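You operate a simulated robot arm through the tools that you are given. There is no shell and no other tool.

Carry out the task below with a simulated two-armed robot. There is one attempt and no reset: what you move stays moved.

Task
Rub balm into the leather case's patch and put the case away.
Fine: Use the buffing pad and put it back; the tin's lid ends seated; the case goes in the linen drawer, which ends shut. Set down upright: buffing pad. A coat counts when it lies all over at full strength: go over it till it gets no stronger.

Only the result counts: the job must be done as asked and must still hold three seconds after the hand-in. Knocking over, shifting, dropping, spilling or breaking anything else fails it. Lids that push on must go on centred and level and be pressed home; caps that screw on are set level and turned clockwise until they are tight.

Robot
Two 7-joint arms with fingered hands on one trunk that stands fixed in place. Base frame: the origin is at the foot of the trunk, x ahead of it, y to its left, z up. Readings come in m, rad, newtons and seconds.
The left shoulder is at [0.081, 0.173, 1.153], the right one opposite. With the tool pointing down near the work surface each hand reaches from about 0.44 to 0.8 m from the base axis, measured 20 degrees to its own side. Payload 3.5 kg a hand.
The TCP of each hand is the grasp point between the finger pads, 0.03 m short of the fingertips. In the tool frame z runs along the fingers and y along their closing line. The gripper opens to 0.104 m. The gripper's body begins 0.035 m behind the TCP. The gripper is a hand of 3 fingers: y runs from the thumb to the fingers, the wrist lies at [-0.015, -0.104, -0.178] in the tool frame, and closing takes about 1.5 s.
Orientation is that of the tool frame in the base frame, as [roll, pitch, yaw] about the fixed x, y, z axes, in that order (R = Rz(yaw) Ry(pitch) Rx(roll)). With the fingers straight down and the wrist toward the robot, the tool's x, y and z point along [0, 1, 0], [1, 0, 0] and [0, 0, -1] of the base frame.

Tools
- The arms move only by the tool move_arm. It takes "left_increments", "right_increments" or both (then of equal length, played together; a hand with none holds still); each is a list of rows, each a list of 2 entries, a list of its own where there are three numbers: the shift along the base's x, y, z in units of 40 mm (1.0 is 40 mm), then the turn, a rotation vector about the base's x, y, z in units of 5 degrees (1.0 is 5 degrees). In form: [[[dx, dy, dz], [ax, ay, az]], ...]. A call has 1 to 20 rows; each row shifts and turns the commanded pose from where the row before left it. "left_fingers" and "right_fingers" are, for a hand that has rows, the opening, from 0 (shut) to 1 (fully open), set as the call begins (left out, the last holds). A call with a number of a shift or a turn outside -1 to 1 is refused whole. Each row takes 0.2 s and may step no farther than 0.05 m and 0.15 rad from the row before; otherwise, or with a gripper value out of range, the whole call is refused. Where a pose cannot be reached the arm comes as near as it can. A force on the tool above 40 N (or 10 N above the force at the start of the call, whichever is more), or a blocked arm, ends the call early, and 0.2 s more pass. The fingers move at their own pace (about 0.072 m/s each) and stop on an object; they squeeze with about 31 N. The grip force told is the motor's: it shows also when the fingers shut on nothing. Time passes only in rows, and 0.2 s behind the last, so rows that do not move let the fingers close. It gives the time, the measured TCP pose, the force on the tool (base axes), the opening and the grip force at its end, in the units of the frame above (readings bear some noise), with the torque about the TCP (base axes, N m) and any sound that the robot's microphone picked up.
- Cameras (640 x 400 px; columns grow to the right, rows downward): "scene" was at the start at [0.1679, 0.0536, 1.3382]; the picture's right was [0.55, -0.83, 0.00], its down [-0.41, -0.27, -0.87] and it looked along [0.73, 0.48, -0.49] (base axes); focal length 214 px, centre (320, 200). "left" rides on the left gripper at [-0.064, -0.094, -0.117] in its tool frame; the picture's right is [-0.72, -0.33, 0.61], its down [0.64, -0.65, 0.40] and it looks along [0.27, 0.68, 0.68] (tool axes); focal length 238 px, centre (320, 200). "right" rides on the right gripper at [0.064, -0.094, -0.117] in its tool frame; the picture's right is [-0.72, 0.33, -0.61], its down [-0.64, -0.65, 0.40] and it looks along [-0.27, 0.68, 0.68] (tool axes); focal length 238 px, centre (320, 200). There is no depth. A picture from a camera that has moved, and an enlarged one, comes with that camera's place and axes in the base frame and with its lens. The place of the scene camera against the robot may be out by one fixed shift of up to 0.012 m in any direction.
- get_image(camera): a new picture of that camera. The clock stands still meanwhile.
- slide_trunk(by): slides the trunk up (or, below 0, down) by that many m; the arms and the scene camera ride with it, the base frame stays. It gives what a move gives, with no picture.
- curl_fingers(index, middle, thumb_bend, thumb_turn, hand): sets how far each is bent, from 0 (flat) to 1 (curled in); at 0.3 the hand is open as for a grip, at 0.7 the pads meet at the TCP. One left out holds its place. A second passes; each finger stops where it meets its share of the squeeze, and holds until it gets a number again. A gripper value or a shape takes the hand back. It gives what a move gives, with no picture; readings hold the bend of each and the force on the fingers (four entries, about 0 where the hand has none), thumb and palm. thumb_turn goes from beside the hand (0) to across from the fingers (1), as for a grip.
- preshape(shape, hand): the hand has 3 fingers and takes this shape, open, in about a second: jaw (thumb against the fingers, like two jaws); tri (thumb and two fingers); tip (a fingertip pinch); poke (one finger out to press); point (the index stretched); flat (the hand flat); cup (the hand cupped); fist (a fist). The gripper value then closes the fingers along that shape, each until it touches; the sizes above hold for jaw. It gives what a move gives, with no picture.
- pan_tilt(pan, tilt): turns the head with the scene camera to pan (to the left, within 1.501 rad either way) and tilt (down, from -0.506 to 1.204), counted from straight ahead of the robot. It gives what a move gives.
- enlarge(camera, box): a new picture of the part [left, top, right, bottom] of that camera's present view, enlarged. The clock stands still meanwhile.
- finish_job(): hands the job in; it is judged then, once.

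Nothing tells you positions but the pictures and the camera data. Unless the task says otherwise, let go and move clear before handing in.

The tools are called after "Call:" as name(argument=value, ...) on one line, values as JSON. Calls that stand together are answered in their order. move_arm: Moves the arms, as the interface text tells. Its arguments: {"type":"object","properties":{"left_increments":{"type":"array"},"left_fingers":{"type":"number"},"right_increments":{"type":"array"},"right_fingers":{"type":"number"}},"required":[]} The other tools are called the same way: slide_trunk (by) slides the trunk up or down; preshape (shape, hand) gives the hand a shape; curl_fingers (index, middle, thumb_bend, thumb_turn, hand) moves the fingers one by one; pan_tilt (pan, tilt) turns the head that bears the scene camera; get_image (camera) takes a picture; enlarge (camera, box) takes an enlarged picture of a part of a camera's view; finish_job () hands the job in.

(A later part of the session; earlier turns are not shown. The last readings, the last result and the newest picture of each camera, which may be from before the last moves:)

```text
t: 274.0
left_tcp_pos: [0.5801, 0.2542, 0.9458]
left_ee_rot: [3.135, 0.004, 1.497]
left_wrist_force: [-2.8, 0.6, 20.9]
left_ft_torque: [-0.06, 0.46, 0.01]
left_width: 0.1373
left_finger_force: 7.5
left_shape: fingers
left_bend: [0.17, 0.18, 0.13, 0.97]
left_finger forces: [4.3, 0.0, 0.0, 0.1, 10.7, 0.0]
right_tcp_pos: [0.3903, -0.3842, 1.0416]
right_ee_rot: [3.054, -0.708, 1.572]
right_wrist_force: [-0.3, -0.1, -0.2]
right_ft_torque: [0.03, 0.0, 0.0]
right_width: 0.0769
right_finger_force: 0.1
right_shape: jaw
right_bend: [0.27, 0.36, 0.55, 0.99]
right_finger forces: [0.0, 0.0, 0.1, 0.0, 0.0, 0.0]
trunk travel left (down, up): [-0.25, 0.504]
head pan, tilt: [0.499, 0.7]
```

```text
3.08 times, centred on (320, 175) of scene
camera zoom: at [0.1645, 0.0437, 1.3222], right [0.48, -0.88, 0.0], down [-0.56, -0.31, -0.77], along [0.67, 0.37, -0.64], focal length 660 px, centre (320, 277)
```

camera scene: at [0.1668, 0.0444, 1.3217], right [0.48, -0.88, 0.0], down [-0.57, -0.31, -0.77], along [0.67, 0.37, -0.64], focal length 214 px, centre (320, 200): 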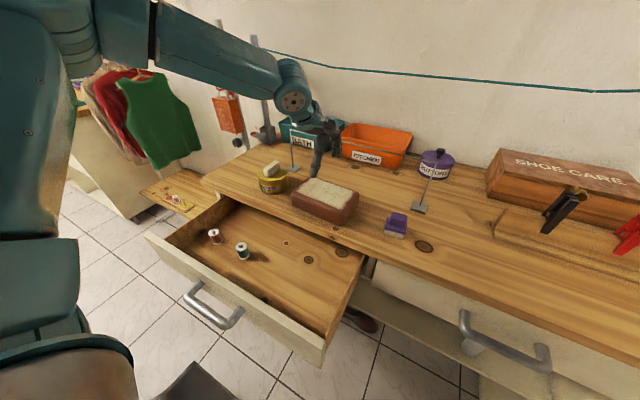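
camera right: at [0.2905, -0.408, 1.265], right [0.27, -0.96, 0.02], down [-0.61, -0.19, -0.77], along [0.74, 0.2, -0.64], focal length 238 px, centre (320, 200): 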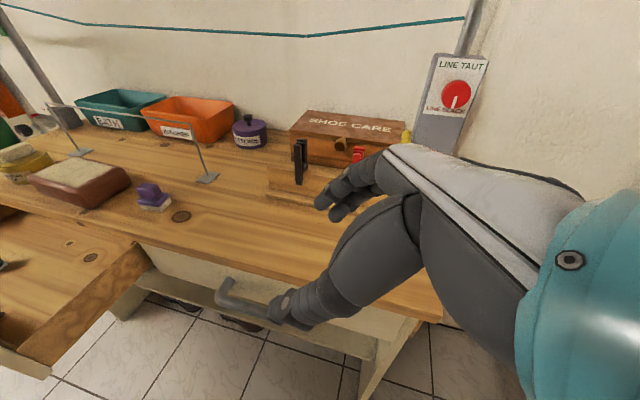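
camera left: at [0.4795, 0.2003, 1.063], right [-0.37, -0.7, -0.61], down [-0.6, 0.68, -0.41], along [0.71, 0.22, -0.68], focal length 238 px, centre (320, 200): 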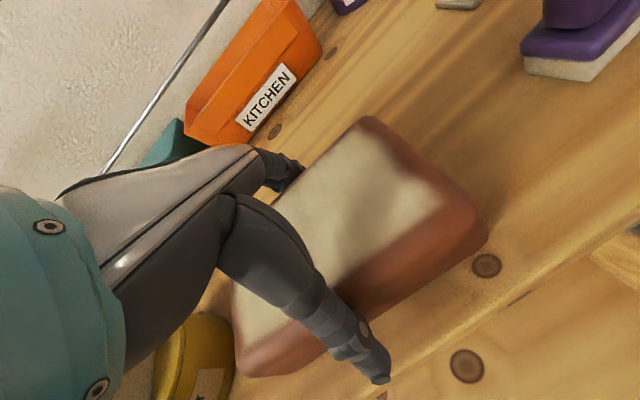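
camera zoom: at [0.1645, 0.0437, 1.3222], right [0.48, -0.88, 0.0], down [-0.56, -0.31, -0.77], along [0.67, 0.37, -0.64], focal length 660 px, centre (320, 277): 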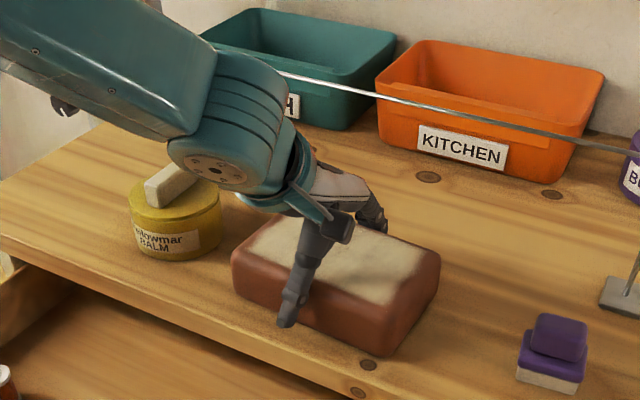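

The fingers are touching the case's top edges (the thumb most), so it's too tight. I'll back up 2 cm, spread wider and shift a few millimetres toward the robot.

Call:
move_arm(left_increments=[[[0, 0, 0.4], [0, 0, 0]], [[0, 0, 0.3], [0, 0, 0]]])

Call:
curl_fingers(hand="left", index=0.08, middle=0.08, thumb_bend=0.08)

Call:
get_image(camera="left")

Call:
enlarge(camera="scene", box=[260, 110, 380, 240])

```text
t: 274.6
left_tcp_pos: [0.58, 0.2554, 0.9696]
left_ee_rot: [-3.137, 0.003, 1.5]
left_wrist_force: [0.4, 0.2, 0.0]
left_ft_torque: [0.0, -0.01, 0.02]
left_width: 0.1305
left_finger_force: 0.1
left_shape: fingers
left_bend: [0.18, 0.18, 0.18, 0.96]
left_finger forces: [0.1, 0.0, 0.0, 0.0, 0.0, 0.1]
right_tcp_pos: [0.3919, -0.3849, 1.0395]
right_ee_rot: [3.055, -0.71, 1.57]
right_wrist_force: [0.0, 0.5, 0.4]
right_ft_torque: [-0.02, 0.0, 0.0]
right_width: 0.0771
right_finger_force: 0.1
right_shape: jaw
right_bend: [0.27, 0.36, 0.55, 0.99]
right_finger forces: [0.0, 0.0, 0.0, 0.0, 0.1, 0.1]
trunk travel left (down, up): [-0.25, 0.504]
head pan, tilt: [0.499, 0.7]
```

```text
t: 275.6
left_tcp_pos: [0.5808, 0.2559, 0.9699]
left_ee_rot: [3.141, 0.002, 1.499]
left_wrist_force: [0.4, 0.8, -0.4]
left_ft_torque: [0.02, 0.01, -0.01]
left_width: 0.149
left_finger_force: 0.1
left_shape: fingers
left_bend: [0.08, 0.08, 0.08, 0.96]
left_finger forces: [0.1, 0.0, 0.0, 0.1, 0.0, 0.1]
right_tcp_pos: [0.3925, -0.3839, 1.0404]
right_ee_rot: [3.053, -0.708, 1.574]
right_wrist_force: [-0.2, 0.4, 0.0]
right_ft_torque: [0.02, 0.01, 0.0]
right_width: 0.0767
right_finger_force: 0.0
right_shape: jaw
right_bend: [0.27, 0.36, 0.55, 0.99]
right_finger forces: [0.0, 0.0, 0.0, 0.0, 0.0, 0.1]
trunk travel left (down, up): [-0.25, 0.504]
head pan, tilt: [0.499, 0.7]
```

```text
taken
camera left: at [0.4812, 0.2017, 1.088], right [-0.38, -0.7, -0.61], down [-0.61, 0.68, -0.41], along [0.7, 0.22, -0.68], focal length 238 px, centre (320, 200)
```

left: 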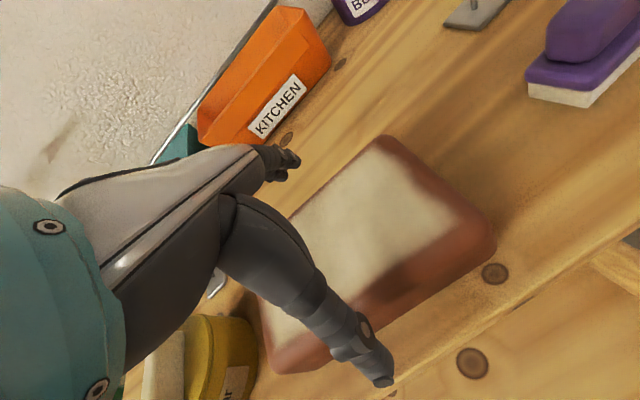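

```text
3.08 times, centred on (320, 175) of scene
camera zoom: at [0.1668, 0.0443, 1.3216], right [0.48, -0.88, 0.0], down [-0.57, -0.31, -0.76], along [0.67, 0.37, -0.64], focal length 660 px, centre (320, 277)
```

zoom: 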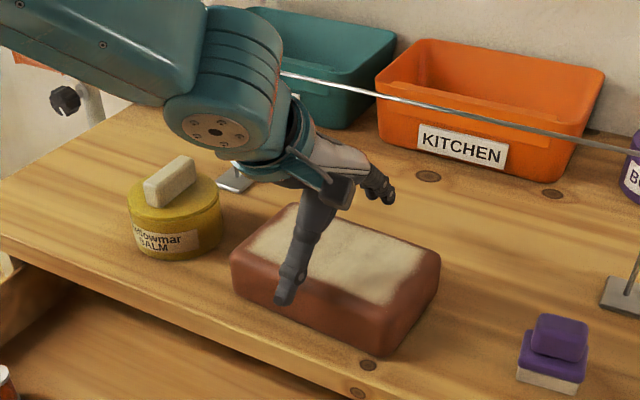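

Call:
move_arm(left_increments=[[[-0.08, 0, -0.3], [0, 0, 0]], [[0, 0, -0.3], [0, 0, 0]], [[0, 0, -0.1], [0, 0, 0]], [[0, 0, 0], [0, 0, 0]]])

Call:
get_image(camera="left")

Call:
enlarge(camera="scene", box=[270, 120, 370, 220])

```text
t: 276.6
left_tcp_pos: [0.5782, 0.2546, 0.9412]
left_ee_rot: [-3.141, 0.002, 1.499]
left_wrist_force: [-0.3, 0.2, 4.5]
left_ft_torque: [0.01, 0.18, 0.02]
left_width: 0.1493
left_finger_force: 1.3
left_shape: fingers
left_bend: [0.08, 0.08, 0.07, 0.96]
left_finger forces: [0.0, 0.0, 0.0, 0.0, 2.9, 0.1]
right_tcp_pos: [0.3931, -0.3849, 1.0395]
right_ee_rot: [3.054, -0.709, 1.571]
right_wrist_force: [-0.3, 0.1, 0.8]
right_ft_torque: [0.0, -0.01, 0.0]
right_width: 0.077
right_finger_force: 0.1
right_shape: jaw
right_bend: [0.27, 0.36, 0.55, 0.99]
right_finger forces: [0.0, 0.1, 0.0, 0.0, 0.1, 0.0]
trunk travel left (down, up): [-0.25, 0.504]
head pan, tilt: [0.499, 0.7]
```

```text
taken
camera left: at [0.4778, 0.2009, 1.0596], right [-0.38, -0.7, -0.61], down [-0.61, 0.68, -0.41], along [0.7, 0.22, -0.68], focal length 238 px, centre (320, 200)
```

left: 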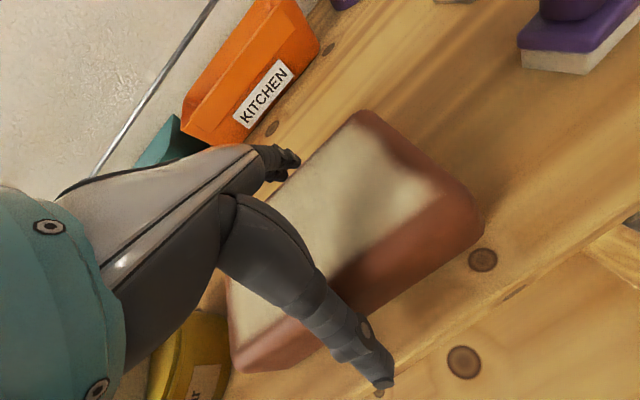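

```text
4.00 times, centred on (320, 170) of scene
camera zoom: at [0.1663, 0.0442, 1.3218], right [0.48, -0.88, 0.0], down [-0.57, -0.31, -0.77], along [0.67, 0.37, -0.64], focal length 858 px, centre (320, 320)
```

zoom: 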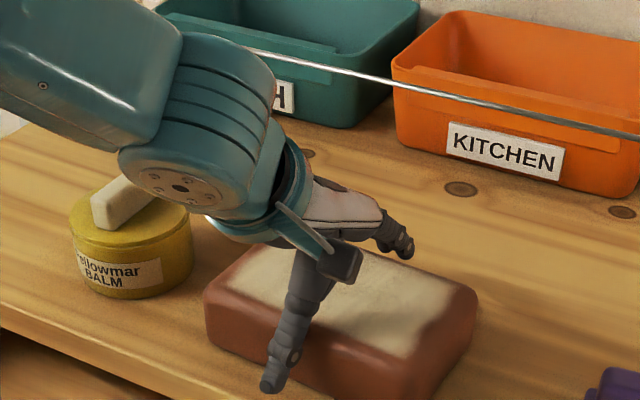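

The fingers splay outward above the case, so I should grip with the fingertips on its sides instead, with the palm higher. Raise to about z = 0.962 and close from there.

Call:
move_arm(left_increments=[[[0, 0, 0.3], [0, 0, 0]], [[0, 0, 0.22], [0, 0, 0]], [[0, 0, 0], [0, 0, 0]]])

Call:
curl_fingers(hand="left", index=0.24, middle=0.24, thumb_bend=0.24)

Call:
get_image(camera="left")

Call:
enlarge(camera="scene", box=[270, 120, 370, 220])

```text
t: 277.4
left_tcp_pos: [0.5779, 0.2545, 0.9625]
left_ee_rot: [-3.141, 0.003, 1.498]
left_wrist_force: [-0.4, -0.2, -0.3]
left_ft_torque: [0.0, 0.02, 0.03]
left_width: 0.1493
left_finger_force: 0.0
left_shape: fingers
left_bend: [0.08, 0.08, 0.08, 0.96]
left_finger forces: [0.0, 0.0, 0.0, 0.0, 0.0, 0.0]
right_tcp_pos: [0.3927, -0.384, 1.0409]
right_ee_rot: [3.053, -0.709, 1.571]
right_wrist_force: [0.1, 0.2, 0.0]
right_ft_torque: [0.01, 0.02, 0.0]
right_width: 0.0771
right_finger_force: 0.0
right_shape: jaw
right_bend: [0.27, 0.36, 0.55, 0.99]
right_finger forces: [0.0, 0.0, 0.1, 0.1, 0.0, 0.0]
trunk travel left (down, up): [-0.25, 0.504]
head pan, tilt: [0.499, 0.7]
```

```text
t: 278.4
left_tcp_pos: [0.5778, 0.2548, 0.9619]
left_ee_rot: [-3.141, 0.004, 1.498]
left_wrist_force: [2.7, 0.5, 2.1]
left_ft_torque: [-0.05, -0.12, 0.01]
left_width: 0.1202
left_finger_force: 1.4
left_shape: fingers
left_bend: [0.23, 0.24, 0.24, 0.96]
left_finger forces: [3.0, 0.0, 0.0, 0.0, 0.0, 0.0]
right_tcp_pos: [0.3931, -0.3842, 1.0397]
right_ee_rot: [3.054, -0.709, 1.571]
right_wrist_force: [0.3, -0.4, -0.9]
right_ft_torque: [-0.05, 0.0, 0.02]
right_width: 0.077
right_finger_force: 0.2
right_shape: jaw
right_bend: [0.27, 0.36, 0.55, 0.99]
right_finger forces: [0.0, 0.1, 0.1, 0.0, 0.0, 0.0]
trunk travel left (down, up): [-0.25, 0.504]
head pan, tilt: [0.499, 0.7]
```

```text
taken
camera left: at [0.4786, 0.2006, 1.0805], right [-0.38, -0.7, -0.61], down [-0.61, 0.68, -0.41], along [0.7, 0.22, -0.68], focal length 238 px, centre (320, 200)
```

left: 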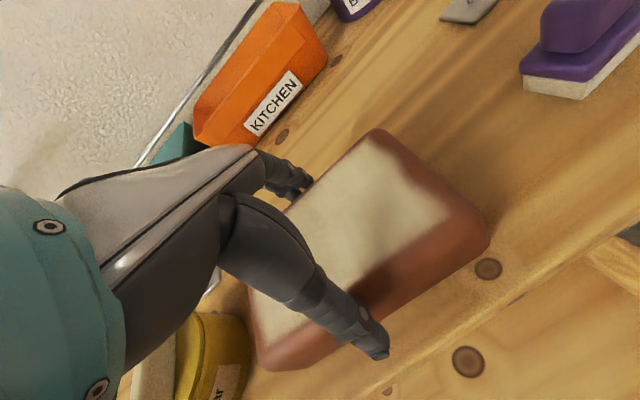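

```text
4.00 times, centred on (320, 170) of scene
camera zoom: at [0.167, 0.0442, 1.3216], right [0.48, -0.88, 0.0], down [-0.57, -0.31, -0.76], along [0.67, 0.37, -0.64], focal length 858 px, centre (320, 320)
```

zoom: 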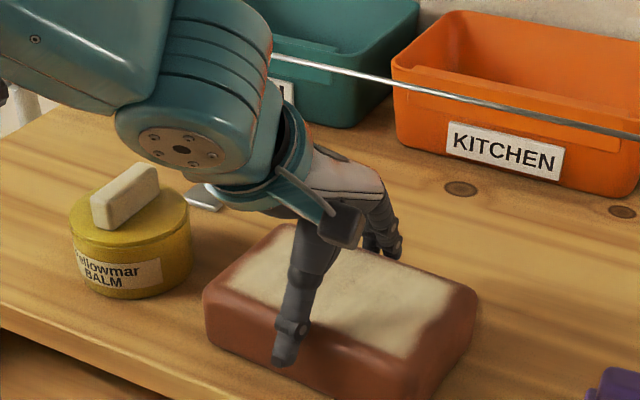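

The far finger touches while the thumb still has room, so shift 4 mm forward to centre, then close fully.

Call:
move_arm(left_increments=[[[0.11, 0, -0.05], [0, 0, 0]], [[0, 0, 0], [0, 0, 0]]])

Call:
curl_fingers(hand="left", index=0.5, middle=0.5, thumb_bend=0.5)

Call:
get_image(camera="left")

Call:
enlarge(camera="scene", box=[270, 120, 370, 220])

```text
t: 279.0
left_tcp_pos: [0.581, 0.2543, 0.9607]
left_ee_rot: [3.141, 0.003, 1.5]
left_wrist_force: [-1.6, -0.2, 2.4]
left_ft_torque: [-0.05, 0.02, -0.02]
left_width: 0.1207
left_finger_force: 1.4
left_shape: fingers
left_bend: [0.23, 0.24, 0.22, 0.96]
left_finger forces: [1.3, 0.1, 0.1, 0.0, 2.5, 0.0]
right_tcp_pos: [0.3935, -0.3845, 1.0393]
right_ee_rot: [3.052, -0.708, 1.575]
right_wrist_force: [0.0, -0.1, -0.6]
right_ft_torque: [0.02, 0.0, 0.02]
right_width: 0.0766
right_finger_force: 0.1
right_shape: jaw
right_bend: [0.27, 0.36, 0.55, 0.99]
right_finger forces: [0.0, 0.0, 0.0, 0.0, 0.0, 0.0]
trunk travel left (down, up): [-0.25, 0.504]
head pan, tilt: [0.499, 0.7]
```

```text
t: 280.0
left_tcp_pos: [0.5835, 0.2537, 0.9619]
left_ee_rot: [3.137, 0.003, 1.501]
left_wrist_force: [11.7, 0.5, 14.1]
left_ft_torque: [-0.07, -1.01, 0.01]
left_width: 0.1147
left_finger_force: 22.1
left_shape: fingers
left_bend: [0.27, 0.35, 0.25, 0.95]
left_finger forces: [18.3, 11.1, 0.0, 0.1, 14.9, 0.1]
right_tcp_pos: [0.393, -0.3839, 1.0404]
right_ee_rot: [3.056, -0.707, 1.57]
right_wrist_force: [0.2, 0.4, 0.1]
right_ft_torque: [0.0, 0.01, -0.01]
right_width: 0.0768
right_finger_force: 0.1
right_shape: jaw
right_bend: [0.27, 0.36, 0.55, 0.99]
right_finger forces: [0.0, 0.0, 0.0, 0.0, 0.0, 0.0]
trunk travel left (down, up): [-0.25, 0.504]
head pan, tilt: [0.499, 0.7]
```

```text
taken
camera left: at [0.4832, 0.2004, 1.0797], right [-0.37, -0.7, -0.61], down [-0.6, 0.68, -0.41], along [0.7, 0.22, -0.68], focal length 238 px, centre (320, 200)
```

left: 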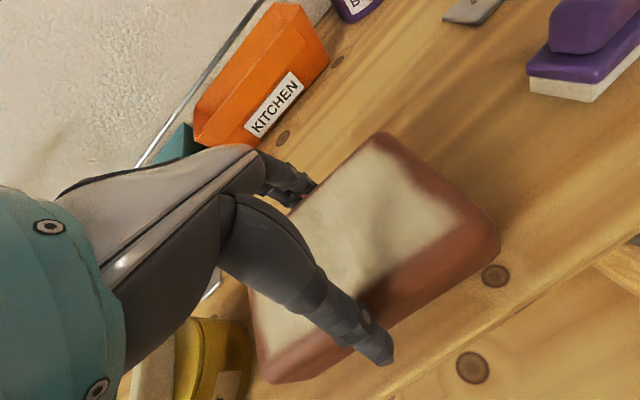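

```text
4.00 times, centred on (320, 170) of scene
camera zoom: at [0.1668, 0.0439, 1.3218], right [0.48, -0.88, 0.0], down [-0.57, -0.31, -0.77], along [0.67, 0.37, -0.64], focal length 858 px, centre (320, 320)
```

zoom: 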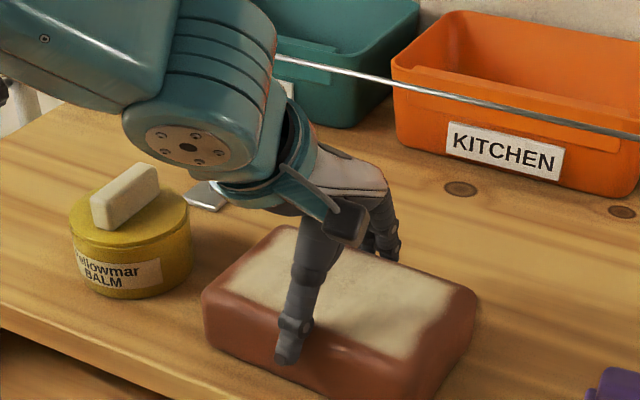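

Gripped at about 15–18 N per side. Try lifting just 1 cm and see whether the case comes along level.

Call:
move_arm(left_increments=[[[0, 0, 0.12], [0, 0, 0]], [[0, 0, 0.12], [0, 0, 0]], [[0, 0, 0.12], [0, 0, 0]], [[0, 0, 0], [0, 0, 0]]])

Call:
enlarge(camera="scene", box=[270, 120, 370, 220])

Call:
get_image(camera="left")

```text
t: 281.0
left_tcp_pos: [0.581, 0.2556, 0.9736]
left_ee_rot: [-3.138, 0.003, 1.501]
left_wrist_force: [-0.6, -0.4, -6.4]
left_ft_torque: [-0.01, -0.05, -0.01]
left_width: 0.1131
left_finger_force: 18.3
left_shape: fingers
left_bend: [0.29, 0.38, 0.24, 0.94]
left_finger forces: [10.2, 9.1, 0.1, 0.0, 17.8, 0.0]
right_tcp_pos: [0.3935, -0.3844, 1.0398]
right_ee_rot: [3.056, -0.709, 1.572]
right_wrist_force: [-0.2, -0.1, 0.3]
right_ft_torque: [-0.03, 0.0, 0.0]
right_width: 0.0769
right_finger_force: 0.0
right_shape: jaw
right_bend: [0.27, 0.36, 0.55, 0.99]
right_finger forces: [0.0, 0.1, 0.0, 0.0, 0.0, 0.1]
trunk travel left (down, up): [-0.25, 0.504]
head pan, tilt: [0.499, 0.7]
```

```text
4.00 times, centred on (320, 170) of scene
camera zoom: at [0.1675, 0.0447, 1.3214], right [0.48, -0.88, 0.0], down [-0.57, -0.31, -0.76], along [0.67, 0.37, -0.64], focal length 858 px, centre (320, 320)
```

zoom: 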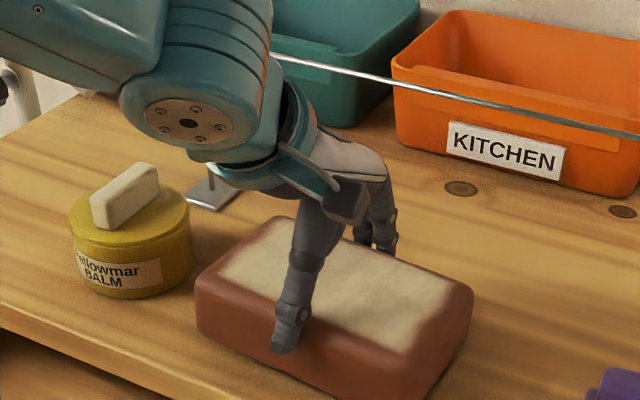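

```text
taken
camera left: at [0.4831, 0.2012, 1.0914], right [-0.38, -0.7, -0.61], down [-0.61, 0.68, -0.4], along [0.7, 0.22, -0.68], focal length 238 px, centre (320, 200)
```

left: 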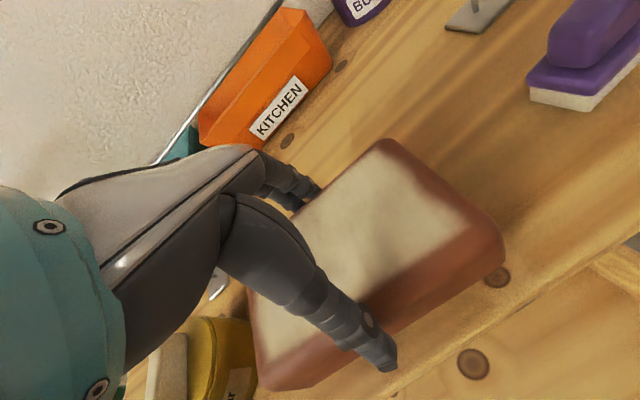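

The case is lifted and held (about 6 N of weight). Tighten the squeeze a bit more before carrying.

Call:
curl_fingers(hand="left", index=0.75, middle=0.75, thumb_bend=0.75)

Call:
enlarge(camera="scene", box=[270, 120, 370, 220])

Call:
get_image(camera="left")

```text
t: 282.0
left_tcp_pos: [0.5824, 0.2553, 0.9735]
left_ee_rot: [-3.141, 0.002, 1.5]
left_wrist_force: [-0.4, 0.2, -7.5]
left_ft_torque: [-0.02, -0.07, 0.04]
left_width: 0.1068
left_finger_force: 27.5
left_shape: fingers
left_bend: [0.32, 0.44, 0.16, 0.93]
left_finger forces: [18.1, 12.3, 0.0, 0.1, 24.7, 0.0]
right_tcp_pos: [0.3935, -0.3834, 1.0395]
right_ee_rot: [3.059, -0.708, 1.57]
right_wrist_force: [0.2, -0.4, 0.0]
right_ft_torque: [0.02, -0.01, 0.04]
right_width: 0.0771
right_finger_force: 0.0
right_shape: jaw
right_bend: [0.27, 0.36, 0.55, 0.99]
right_finger forces: [0.0, 0.1, 0.1, 0.0, 0.1, 0.0]
trunk travel left (down, up): [-0.25, 0.504]
head pan, tilt: [0.499, 0.7]
```

```text
4.00 times, centred on (320, 170) of scene
camera zoom: at [0.1674, 0.0446, 1.3215], right [0.48, -0.88, 0.0], down [-0.57, -0.31, -0.76], along [0.67, 0.37, -0.64], focal length 858 px, centre (320, 320)
```

zoom: 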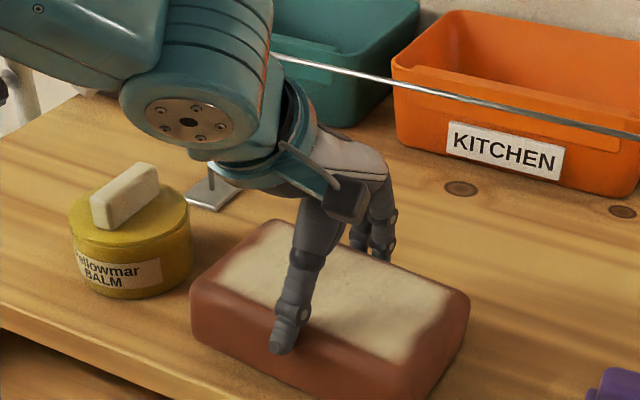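

```text
taken
camera left: at [0.4833, 0.201, 1.092], right [-0.38, -0.7, -0.61], down [-0.61, 0.68, -0.41], along [0.7, 0.22, -0.68], focal length 238 px, centre (320, 200)
```

left: 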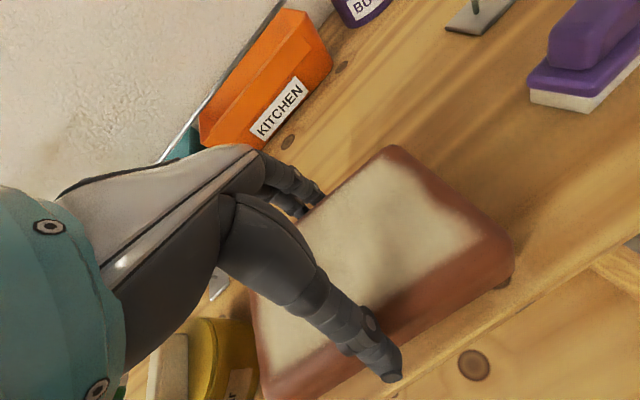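

The case is firmly held and level. Lift it clear of the bench, then raise the trunk a little for room to reach down into the drawer.

Call:
move_arm(left_increments=[[[0, 0, 0.3], [0, 0, 0]], [[0, 0, 0.5], [0, 0, 0]], [[0, 0, 0.6], [0, 0, 0]], [[0, 0, 0.6], [0, 0, 0]]])

Call:
enlarge(camera="scene", box=[250, 90, 390, 220])

```text
t: 283.0
left_tcp_pos: [0.5817, 0.2568, 1.0544]
left_ee_rot: [-3.139, 0.005, 1.5]
left_wrist_force: [-1.1, 0.2, -7.4]
left_ft_torque: [0.03, -0.08, -0.01]
left_width: 0.1066
left_finger_force: 26.1
left_shape: fingers
left_bend: [0.32, 0.44, 0.16, 0.93]
left_finger forces: [17.0, 11.9, 0.1, 0.1, 23.6, 0.0]
right_tcp_pos: [0.3939, -0.3839, 1.0394]
right_ee_rot: [3.054, -0.708, 1.572]
right_wrist_force: [-0.5, 0.1, -1.3]
right_ft_torque: [0.03, 0.02, 0.01]
right_width: 0.0768
right_finger_force: 0.1
right_shape: jaw
right_bend: [0.27, 0.36, 0.55, 0.99]
right_finger forces: [0.0, 0.0, 0.0, 0.0, 0.0, 0.1]
trunk travel left (down, up): [-0.25, 0.504]
head pan, tilt: [0.499, 0.7]
```

```text
3.08 times, centred on (320, 155) of scene
camera zoom: at [0.1671, 0.0444, 1.3216], right [0.48, -0.88, 0.0], down [-0.57, -0.31, -0.76], along [0.67, 0.37, -0.64], focal length 660 px, centre (320, 338)
```

zoom: 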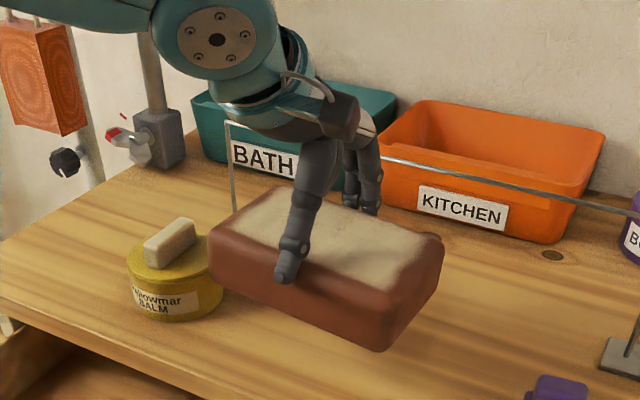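

Lifted and level. Raise the trunk 0.1 with it, then move back over the open drawer, checking reach in the air.

Call:
slide_trunk(by=0.1)

Call:
move_arm(left_increments=[[[-0.4, 0.2, 0], [0, 0, 0]], [[-0.6, 0.2, 0], [0, 0, 0]], [[-0.6, 0.2, 0], [0, 0, 0]], [[-0.6, 0.2, 0], [0, 0, 0]], [[-0.6, 0.2, 0], [0, 0, 0]]])

Call:
get_image(camera="scene")

```text
t: 284.3
left_tcp_pos: [0.5834, 0.2546, 1.1544]
left_ee_rot: [-3.137, 0.003, 1.499]
left_wrist_force: [-0.2, -0.7, -6.8]
left_ft_torque: [0.01, -0.1, -0.03]
left_width: 0.1064
left_finger_force: 25.8
left_shape: fingers
left_bend: [0.32, 0.44, 0.16, 0.93]
left_finger forces: [16.9, 12.0, 0.0, 0.1, 23.1, 0.1]
right_tcp_pos: [0.3937, -0.3839, 1.1404]
right_ee_rot: [3.055, -0.708, 1.57]
right_wrist_force: [-0.2, 0.3, 0.3]
right_ft_torque: [0.01, 0.03, -0.02]
right_width: 0.077
right_finger_force: 0.0
right_shape: jaw
right_bend: [0.27, 0.36, 0.55, 0.99]
right_finger forces: [0.0, 0.0, 0.0, 0.0, 0.0, 0.1]
trunk travel left (down, up): [-0.35, 0.404]
head pan, tilt: [0.499, 0.7]
```

```text
t: 285.5
left_tcp_pos: [0.4707, 0.2952, 1.155]
left_ee_rot: [3.141, 0.003, 1.499]
left_wrist_force: [-0.8, 0.6, -7.3]
left_ft_torque: [-0.01, -0.1, -0.02]
left_width: 0.1061
left_finger_force: 24.7
left_shape: fingers
left_bend: [0.32, 0.44, 0.16, 0.93]
left_finger forces: [15.4, 12.0, 0.0, 0.1, 22.2, 0.0]
right_tcp_pos: [0.3923, -0.3837, 1.1399]
right_ee_rot: [3.055, -0.709, 1.572]
right_wrist_force: [0.6, -0.7, -0.5]
right_ft_torque: [-0.01, -0.02, 0.06]
right_width: 0.0771
right_finger_force: 0.0
right_shape: jaw
right_bend: [0.27, 0.36, 0.55, 0.99]
right_finger forces: [0.0, 0.0, 0.0, 0.0, 0.1, 0.1]
trunk travel left (down, up): [-0.35, 0.404]
head pan, tilt: [0.499, 0.7]
```

```text
taken
camera scene: at [0.1294, 0.0451, 1.4234], right [0.48, -0.88, 0.0], down [-0.57, -0.31, -0.76], along [0.67, 0.37, -0.64], focal length 214 px, centre (320, 200)
```

scene: 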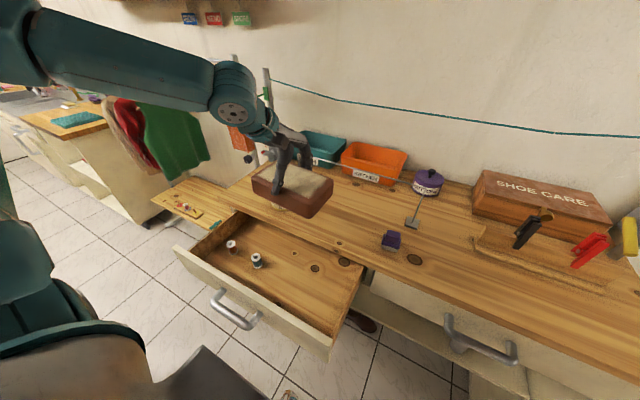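

Call:
move_arm(left_increments=[[[-0.6, 0.05, 0], [0, 0, 0]], [[-0.6, 0.05, 0], [0, 0, 0]], [[-0.45, 0, -0.3], [0, 0, 0]], [[0, 0, -0.8], [0, 0, 0]], [[0, 0, -0.8], [0, 0, 0]]])

Call:
pan_tilt(pan=0.5, tilt=1.0)

Call:
get_image(camera="scene")

Call:
get_image(camera="left")

```text
t: 286.7
left_tcp_pos: [0.4045, 0.3002, 1.0791]
left_ee_rot: [-3.141, 0.002, 1.499]
left_wrist_force: [0.1, 0.4, -6.9]
left_ft_torque: [0.03, -0.12, -0.03]
left_width: 0.1059
left_finger_force: 23.4
left_shape: fingers
left_bend: [0.32, 0.45, 0.16, 0.94]
left_finger forces: [14.3, 11.7, 0.0, 0.0, 20.8, 0.0]
right_tcp_pos: [0.3929, -0.3845, 1.1397]
right_ee_rot: [3.056, -0.709, 1.57]
right_wrist_force: [-0.9, 0.3, -0.7]
right_ft_torque: [0.0, 0.01, 0.0]
right_width: 0.0766
right_finger_force: 0.0
right_shape: jaw
right_bend: [0.27, 0.36, 0.55, 0.99]
right_finger forces: [0.0, 0.1, 0.1, 0.1, 0.0, 0.0]
trunk travel left (down, up): [-0.35, 0.404]
head pan, tilt: [0.499, 0.7]
```

```text
t: 287.5
left_tcp_pos: [0.4056, 0.3003, 1.0791]
left_ee_rot: [-3.139, 0.004, 1.498]
left_wrist_force: [-0.6, -0.4, -6.1]
left_ft_torque: [0.03, -0.1, -0.02]
left_width: 0.1059
left_finger_force: 23.7
left_shape: fingers
left_bend: [0.32, 0.45, 0.16, 0.94]
left_finger forces: [14.3, 11.6, 0.0, 0.0, 20.9, 0.1]
right_tcp_pos: [0.3939, -0.3843, 1.1403]
right_ee_rot: [3.053, -0.708, 1.572]
right_wrist_force: [-0.2, 0.0, -0.3]
right_ft_torque: [0.02, 0.0, 0.03]
right_width: 0.0767
right_finger_force: 0.0
right_shape: jaw
right_bend: [0.27, 0.36, 0.55, 0.99]
right_finger forces: [0.0, 0.1, 0.1, 0.0, 0.0, 0.0]
trunk travel left (down, up): [-0.35, 0.404]
head pan, tilt: [0.499, 1.0]
```

```text
taken
camera scene: at [0.1168, 0.0374, 1.4], right [0.48, -0.88, 0.0], down [-0.74, -0.4, -0.54], along [0.47, 0.26, -0.84], focal length 214 px, centre (320, 200)
```

scene: 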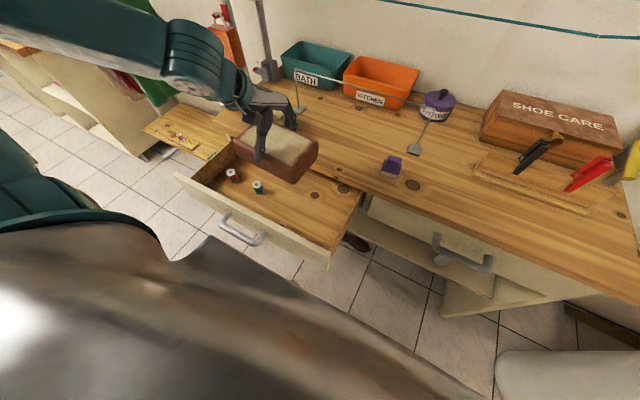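

```text
taken
camera left: at [0.3051, 0.2459, 1.1978], right [-0.38, -0.7, -0.61], down [-0.61, 0.68, -0.41], along [0.7, 0.22, -0.68], focal length 238 px, centre (320, 200)
```

left: 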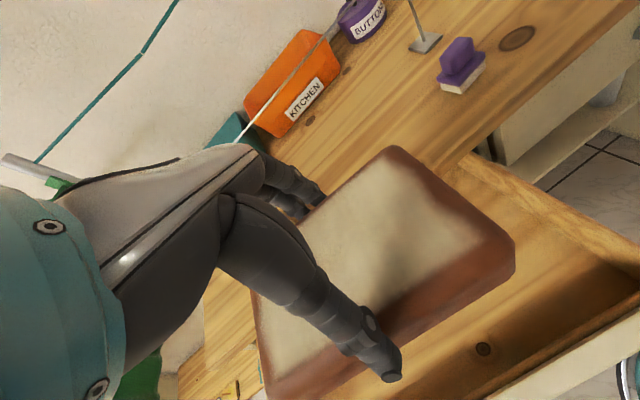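

Over the drawer with no reach problems. Shift slightly right (away from the spools) and lower toward the drawer.

Call:
move_arm(left_increments=[[[0, -0.4, -0.3], [0, 0, 0]], [[0, -0.3, -0.6], [0, 0, 0]], [[0, 0, -0.8], [0, 0, 0]], [[0, 0, -0.8], [0, 0, 0]]])

Call:
get_image(camera="left")

Call:
enlarge(camera="scene", box=[160, 60, 400, 270])

```text
t: 288.5
left_tcp_pos: [0.4057, 0.2707, 0.9779]
left_ee_rot: [3.142, 0.004, 1.501]
left_wrist_force: [-0.1, -0.7, -6.3]
left_ft_torque: [0.02, -0.1, 0.03]
left_width: 0.1052
left_finger_force: 22.6
left_shape: fingers
left_bend: [0.32, 0.45, 0.16, 0.94]
left_finger forces: [13.5, 11.3, 0.0, 0.0, 20.0, 0.0]
right_tcp_pos: [0.3933, -0.3836, 1.1393]
right_ee_rot: [3.055, -0.71, 1.571]
right_wrist_force: [1.0, 0.4, -0.4]
right_ft_torque: [-0.01, 0.0, 0.0]
right_width: 0.0769
right_finger_force: 0.0
right_shape: jaw
right_bend: [0.27, 0.36, 0.55, 0.99]
right_finger forces: [0.0, 0.1, 0.0, 0.1, 0.0, 0.1]
trunk travel left (down, up): [-0.35, 0.404]
head pan, tilt: [0.499, 1.0]
```

```text
taken
camera left: at [0.3053, 0.2163, 1.0955], right [-0.38, -0.7, -0.61], down [-0.61, 0.68, -0.41], along [0.7, 0.22, -0.68], focal length 238 px, centre (320, 200)
```

left: 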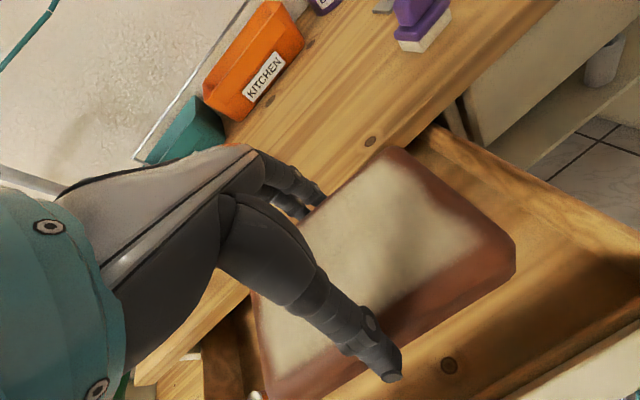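

```text
1.90 times, centred on (280, 165) of scene
camera zoom: at [0.1172, 0.0376, 1.3999], right [0.48, -0.88, 0.0], down [-0.74, -0.4, -0.54], along [0.47, 0.26, -0.84], focal length 408 px, centre (396, 267)
```

zoom: 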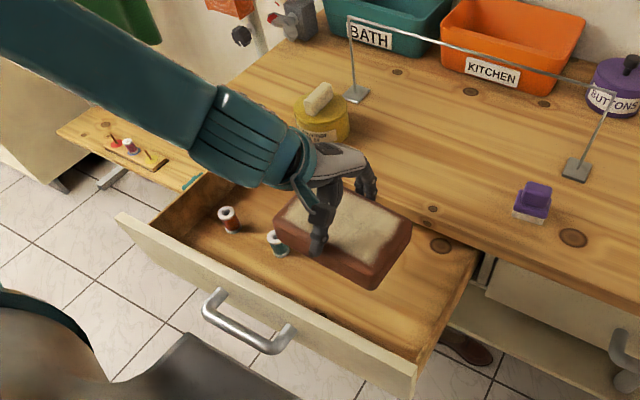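

Call:
move_arm(left_increments=[[[0, 0, -0.6], [0, 0, 0]], [[0, 0, -0.6], [0, 0, 0]], [[0, 0, -0.6], [0, 0, 0]], [[0, 0, -0.5], [0, 0, 0]]])

Call:
get_image(camera="left")

Call:
enlarge(camera="scene", box=[160, 60, 400, 270])

```text
t: 289.5
left_tcp_pos: [0.403, 0.2709, 0.8859]
left_ee_rot: [-3.14, 0.004, 1.5]
left_wrist_force: [0.1, -0.3, -6.6]
left_ft_torque: [0.03, -0.08, -0.01]
left_width: 0.105
left_finger_force: 21.0
left_shape: fingers
left_bend: [0.33, 0.45, 0.17, 0.94]
left_finger forces: [12.8, 10.9, 0.0, 0.1, 19.2, 0.0]
right_tcp_pos: [0.3943, -0.385, 1.1408]
right_ee_rot: [3.053, -0.709, 1.573]
right_wrist_force: [-0.8, 0.4, -0.2]
right_ft_torque: [-0.02, -0.05, 0.02]
right_width: 0.0767
right_finger_force: 0.1
right_shape: jaw
right_bend: [0.27, 0.36, 0.55, 0.99]
right_finger forces: [0.0, 0.0, 0.0, 0.1, 0.0, 0.1]
trunk travel left (down, up): [-0.35, 0.404]
head pan, tilt: [0.499, 1.0]
```

```text
taken
camera left: at [0.3035, 0.217, 1.0047], right [-0.38, -0.7, -0.61], down [-0.61, 0.68, -0.41], along [0.7, 0.22, -0.68], focal length 238 px, centre (320, 200)
```

left: 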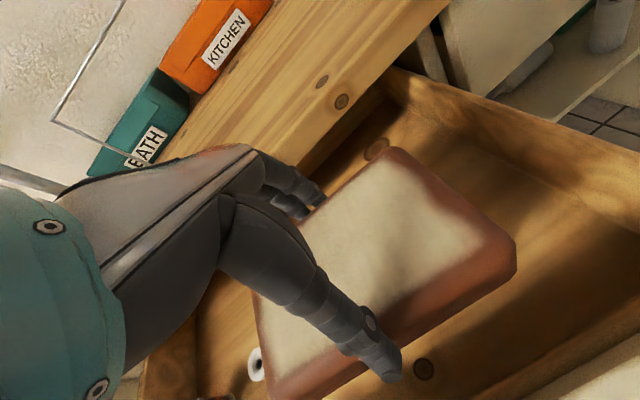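

```text
1.90 times, centred on (280, 165) of scene
camera zoom: at [0.1168, 0.037, 1.4], right [0.48, -0.88, 0.0], down [-0.74, -0.4, -0.54], along [0.47, 0.26, -0.84], focal length 408 px, centre (396, 267)
```

zoom: 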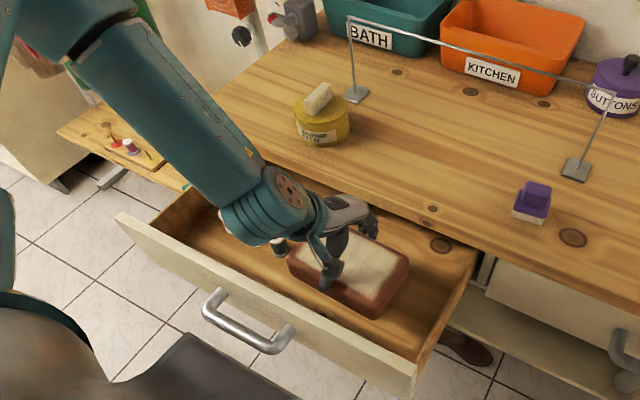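

Call:
move_arm(left_increments=[[[0, -0.2, -0.4], [0, 0, 0]], [[0, -0.2, -0.4], [0, 0, 0]], [[0, 0, -0.3], [0, 0, 0]], [[0, 0, 0], [0, 0, 0]]])

Call:
get_image(camera="left")

Call:
enlarge(camera="scene", box=[200, 100, 380, 270])

```text
t: 290.5
left_tcp_pos: [0.406, 0.2698, 0.8715]
left_ee_rot: [-3.138, 0.006, 1.499]
left_wrist_force: [-0.3, -0.7, -7.1]
left_ft_torque: [-0.02, -0.11, -0.04]
left_width: 0.105
left_finger_force: 21.5
left_shape: fingers
left_bend: [0.33, 0.45, 0.17, 0.94]
left_finger forces: [12.6, 11.0, 0.0, 0.0, 19.1, 0.0]
left hand out of reach, approached as far as the arm can: row 1, 2, 3
right_tcp_pos: [0.3935, -0.3839, 1.1404]
right_ee_rot: [3.054, -0.708, 1.573]
right_wrist_force: [0.2, -0.1, -0.3]
right_ft_torque: [0.02, -0.03, -0.03]
right_width: 0.077
right_finger_force: 0.1
right_shape: jaw
right_bend: [0.27, 0.36, 0.55, 0.99]
right_finger forces: [0.1, 0.0, 0.0, 0.0, 0.1, 0.1]
trunk travel left (down, up): [-0.35, 0.404]
head pan, tilt: [0.499, 1.0]
```

```text
taken
camera left: at [0.3043, 0.2157, 0.9895], right [-0.38, -0.7, -0.61], down [-0.61, 0.68, -0.41], along [0.7, 0.22, -0.68], focal length 238 px, centre (320, 200)
```

left: 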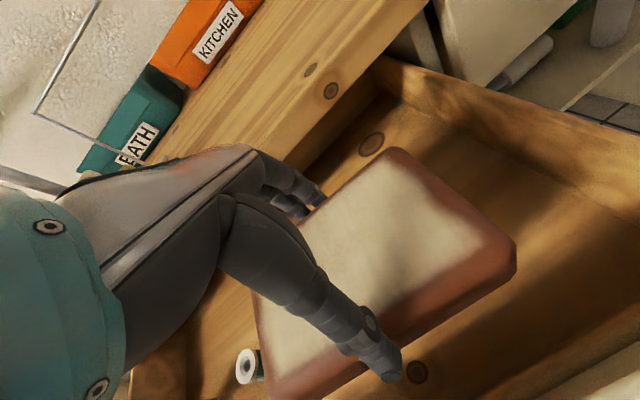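

```text
2.35 times, centred on (290, 185) of scene
camera zoom: at [0.1164, 0.0377, 1.4], right [0.48, -0.88, 0.0], down [-0.74, -0.4, -0.54], along [0.47, 0.26, -0.84], focal length 505 px, centre (391, 235)
```

zoom: 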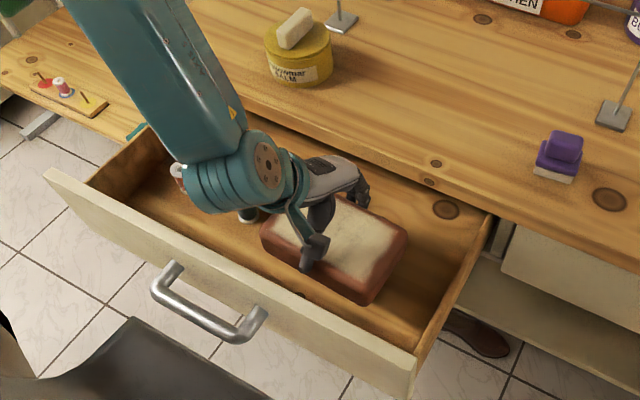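

At the reach limit here; shifting a little left (still clear of the spool) should allow going lower.

Call:
move_arm(left_increments=[[[0, 0.35, 0], [0, 0, 0]], [[0, 0.35, -0.2], [0, 0, 0]], [[0, 0, -0.3], [0, 0, 0]], [[0, 0, 0], [0, 0, 0]]])

Call:
get_image(camera="left")

```text
t: 291.5
left_tcp_pos: [0.4028, 0.3008, 0.8597]
left_ee_rot: [-3.14, 0.005, 1.501]
left_wrist_force: [0.6, -0.7, -6.7]
left_ft_torque: [0.02, -0.11, -0.01]
left_width: 0.1046
left_finger_force: 21.4
left_shape: fingers
left_bend: [0.33, 0.45, 0.16, 0.94]
left_finger forces: [12.6, 11.1, 0.0, 0.0, 19.0, 0.1]
left hand out of reach, approached as far as the arm can: row 3
right_tcp_pos: [0.3935, -0.3834, 1.1395]
right_ee_rot: [3.055, -0.709, 1.571]
right_wrist_force: [0.4, 0.4, -0.7]
right_ft_torque: [0.0, 0.02, -0.01]
right_width: 0.0768
right_finger_force: 0.1
right_shape: jaw
right_bend: [0.27, 0.36, 0.55, 0.99]
right_finger forces: [0.0, 0.1, 0.0, 0.0, 0.0, 0.0]
trunk travel left (down, up): [-0.35, 0.404]
head pan, tilt: [0.499, 1.0]
```

```text
taken
camera left: at [0.3035, 0.2461, 0.9784], right [-0.38, -0.7, -0.61], down [-0.61, 0.68, -0.41], along [0.7, 0.22, -0.68], focal length 238 px, centre (320, 200)
```

left: 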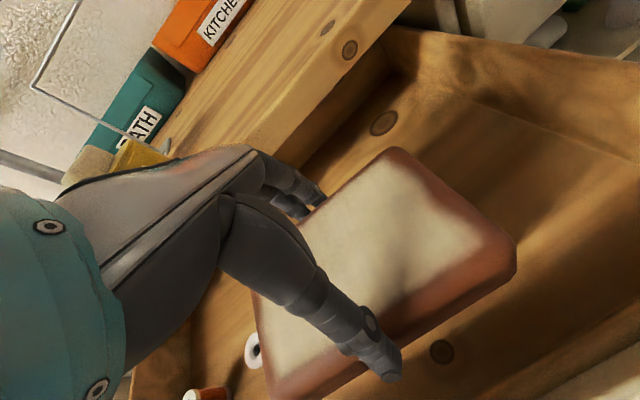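

I'll turn the hand about -10° to give the wrist slack, and then continue down.

Call:
move_arm(left_increments=[[[0.1, -0.1, 0.1], [0, 0, -1]], [[0.1, -0.1, 0], [0, 0, -1]], [[0, 0, -0.3], [0, 0, 0]], [[0, 0, -0.3], [0, 0, 0]], [[0, 0, 0], [0, 0, 0]]])

Call:
get_image(camera="left")

Call:
enlarge(camera="scene", box=[200, 100, 380, 270])

```text
t: 292.7
left_tcp_pos: [0.4108, 0.2959, 0.8559]
left_ee_rot: [-3.141, 0.003, 1.324]
left_wrist_force: [-0.6, 0.5, -5.8]
left_ft_torque: [0.0, -0.1, -0.03]
left_width: 0.1047
left_finger_force: 21.4
left_shape: fingers
left_bend: [0.33, 0.45, 0.17, 0.94]
left_finger forces: [12.7, 11.0, 0.0, 0.0, 18.9, 0.0]
left hand out of reach, approached as far as the arm can: row 3, 4
right_tcp_pos: [0.3929, -0.3849, 1.1412]
right_ee_rot: [3.057, -0.708, 1.571]
right_wrist_force: [0.1, 0.1, -0.5]
right_ft_torque: [-0.03, -0.02, 0.0]
right_width: 0.077
right_finger_force: 0.1
right_shape: jaw
right_bend: [0.27, 0.36, 0.55, 0.99]
right_finger forces: [0.1, 0.0, 0.1, 0.1, 0.0, 0.0]
trunk travel left (down, up): [-0.35, 0.404]
head pan, tilt: [0.499, 1.0]
```

```text
taken
camera left: at [0.302, 0.2595, 0.9749], right [-0.49, -0.62, -0.61], down [-0.48, 0.78, -0.41], along [0.73, 0.09, -0.68], focal length 238 px, centre (320, 200)
```

left: 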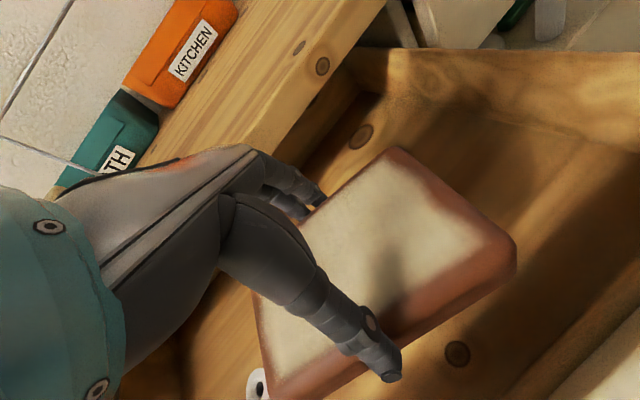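

```text
2.35 times, centred on (290, 185) of scene
camera zoom: at [0.1169, 0.037, 1.3999], right [0.48, -0.88, 0.0], down [-0.74, -0.4, -0.54], along [0.47, 0.26, -0.84], focal length 505 px, centre (391, 235)
```

zoom: 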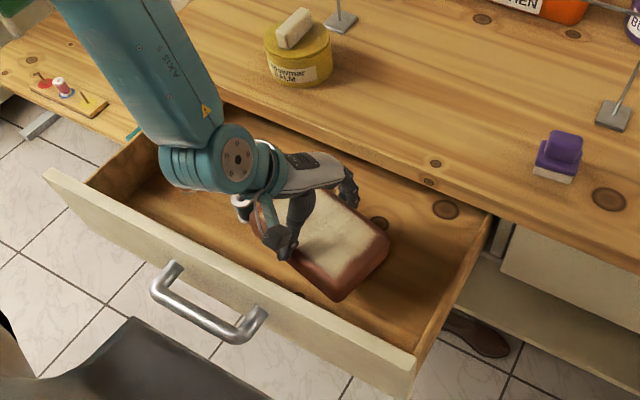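

It's a height limit of the arm here, so I'll let the trunk carry the hand down the last few centimetres.

Call:
slide_trunk(by=-0.02)

Call:
get_image(camera="left")

```text
t: 293.4
left_tcp_pos: [0.4101, 0.2954, 0.836]
left_ee_rot: [3.141, 0.004, 1.324]
left_wrist_force: [-0.7, 0.3, -6.2]
left_ft_torque: [-0.04, -0.09, 0.05]
left_width: 0.1048
left_finger_force: 20.7
left_shape: fingers
left_bend: [0.33, 0.45, 0.17, 0.94]
left_finger forces: [12.4, 10.8, 0.1, 0.0, 18.8, 0.1]
right_tcp_pos: [0.3927, -0.3835, 1.1209]
right_ee_rot: [3.055, -0.708, 1.571]
right_wrist_force: [-0.4, -0.6, -0.1]
right_ft_torque: [-0.01, 0.0, -0.02]
right_width: 0.0769
right_finger_force: 0.1
right_shape: jaw
right_bend: [0.27, 0.36, 0.55, 0.99]
right_finger forces: [0.1, 0.0, 0.1, 0.0, 0.1, 0.0]
trunk travel left (down, up): [-0.33, 0.424]
head pan, tilt: [0.499, 1.0]
```

```text
taken
camera left: at [0.3024, 0.2592, 0.9541], right [-0.49, -0.62, -0.61], down [-0.48, 0.78, -0.41], along [0.73, 0.09, -0.68], focal length 238 px, centre (320, 200)
```

left: 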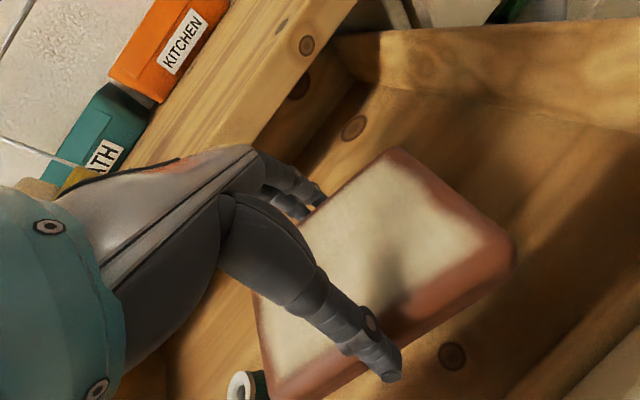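

Call:
slide_trunk(by=-0.01)

Call:
slide_trunk(by=-0.006)

```text
t: 294.0
left_tcp_pos: [0.4093, 0.2943, 0.8248]
left_ee_rot: [-3.141, 0.003, 1.326]
left_wrist_force: [-0.5, 0.2, -6.0]
left_ft_torque: [0.0, -0.1, 0.01]
left_width: 0.1045
left_finger_force: 21.1
left_shape: fingers
left_bend: [0.33, 0.45, 0.17, 0.94]
left_finger forces: [12.5, 10.9, 0.1, 0.0, 18.8, 0.0]
right_tcp_pos: [0.3933, -0.3843, 1.111]
right_ee_rot: [3.053, -0.709, 1.573]
right_wrist_force: [-0.6, 0.1, -0.9]
right_ft_torque: [0.0, 0.0, 0.0]
right_width: 0.0769
right_finger_force: 0.0
right_shape: jaw
right_bend: [0.27, 0.36, 0.55, 0.99]
right_finger forces: [0.0, 0.0, 0.0, 0.1, 0.0, 0.1]
trunk travel left (down, up): [-0.32, 0.434]
head pan, tilt: [0.499, 1.0]
```

```text
t: 294.5
left_tcp_pos: [0.4116, 0.2952, 0.8199]
left_ee_rot: [-3.139, 0.004, 1.324]
left_wrist_force: [0.1, 0.3, -6.7]
left_ft_torque: [-0.03, -0.09, -0.01]
left_width: 0.1047
left_finger_force: 20.5
left_shape: fingers
left_bend: [0.33, 0.45, 0.17, 0.94]
left_finger forces: [12.6, 10.8, 0.1, 0.0, 18.7, 0.0]
right_tcp_pos: [0.3935, -0.3836, 1.1058]
right_ee_rot: [3.052, -0.707, 1.573]
right_wrist_force: [-0.1, -0.5, -0.1]
right_ft_torque: [-0.01, -0.01, 0.03]
right_width: 0.0769
right_finger_force: 0.0
right_shape: jaw
right_bend: [0.27, 0.36, 0.55, 0.99]
right_finger forces: [0.1, 0.2, 0.0, 0.1, 0.0, 0.0]
trunk travel left (down, up): [-0.314, 0.44]
head pan, tilt: [0.499, 1.0]
```

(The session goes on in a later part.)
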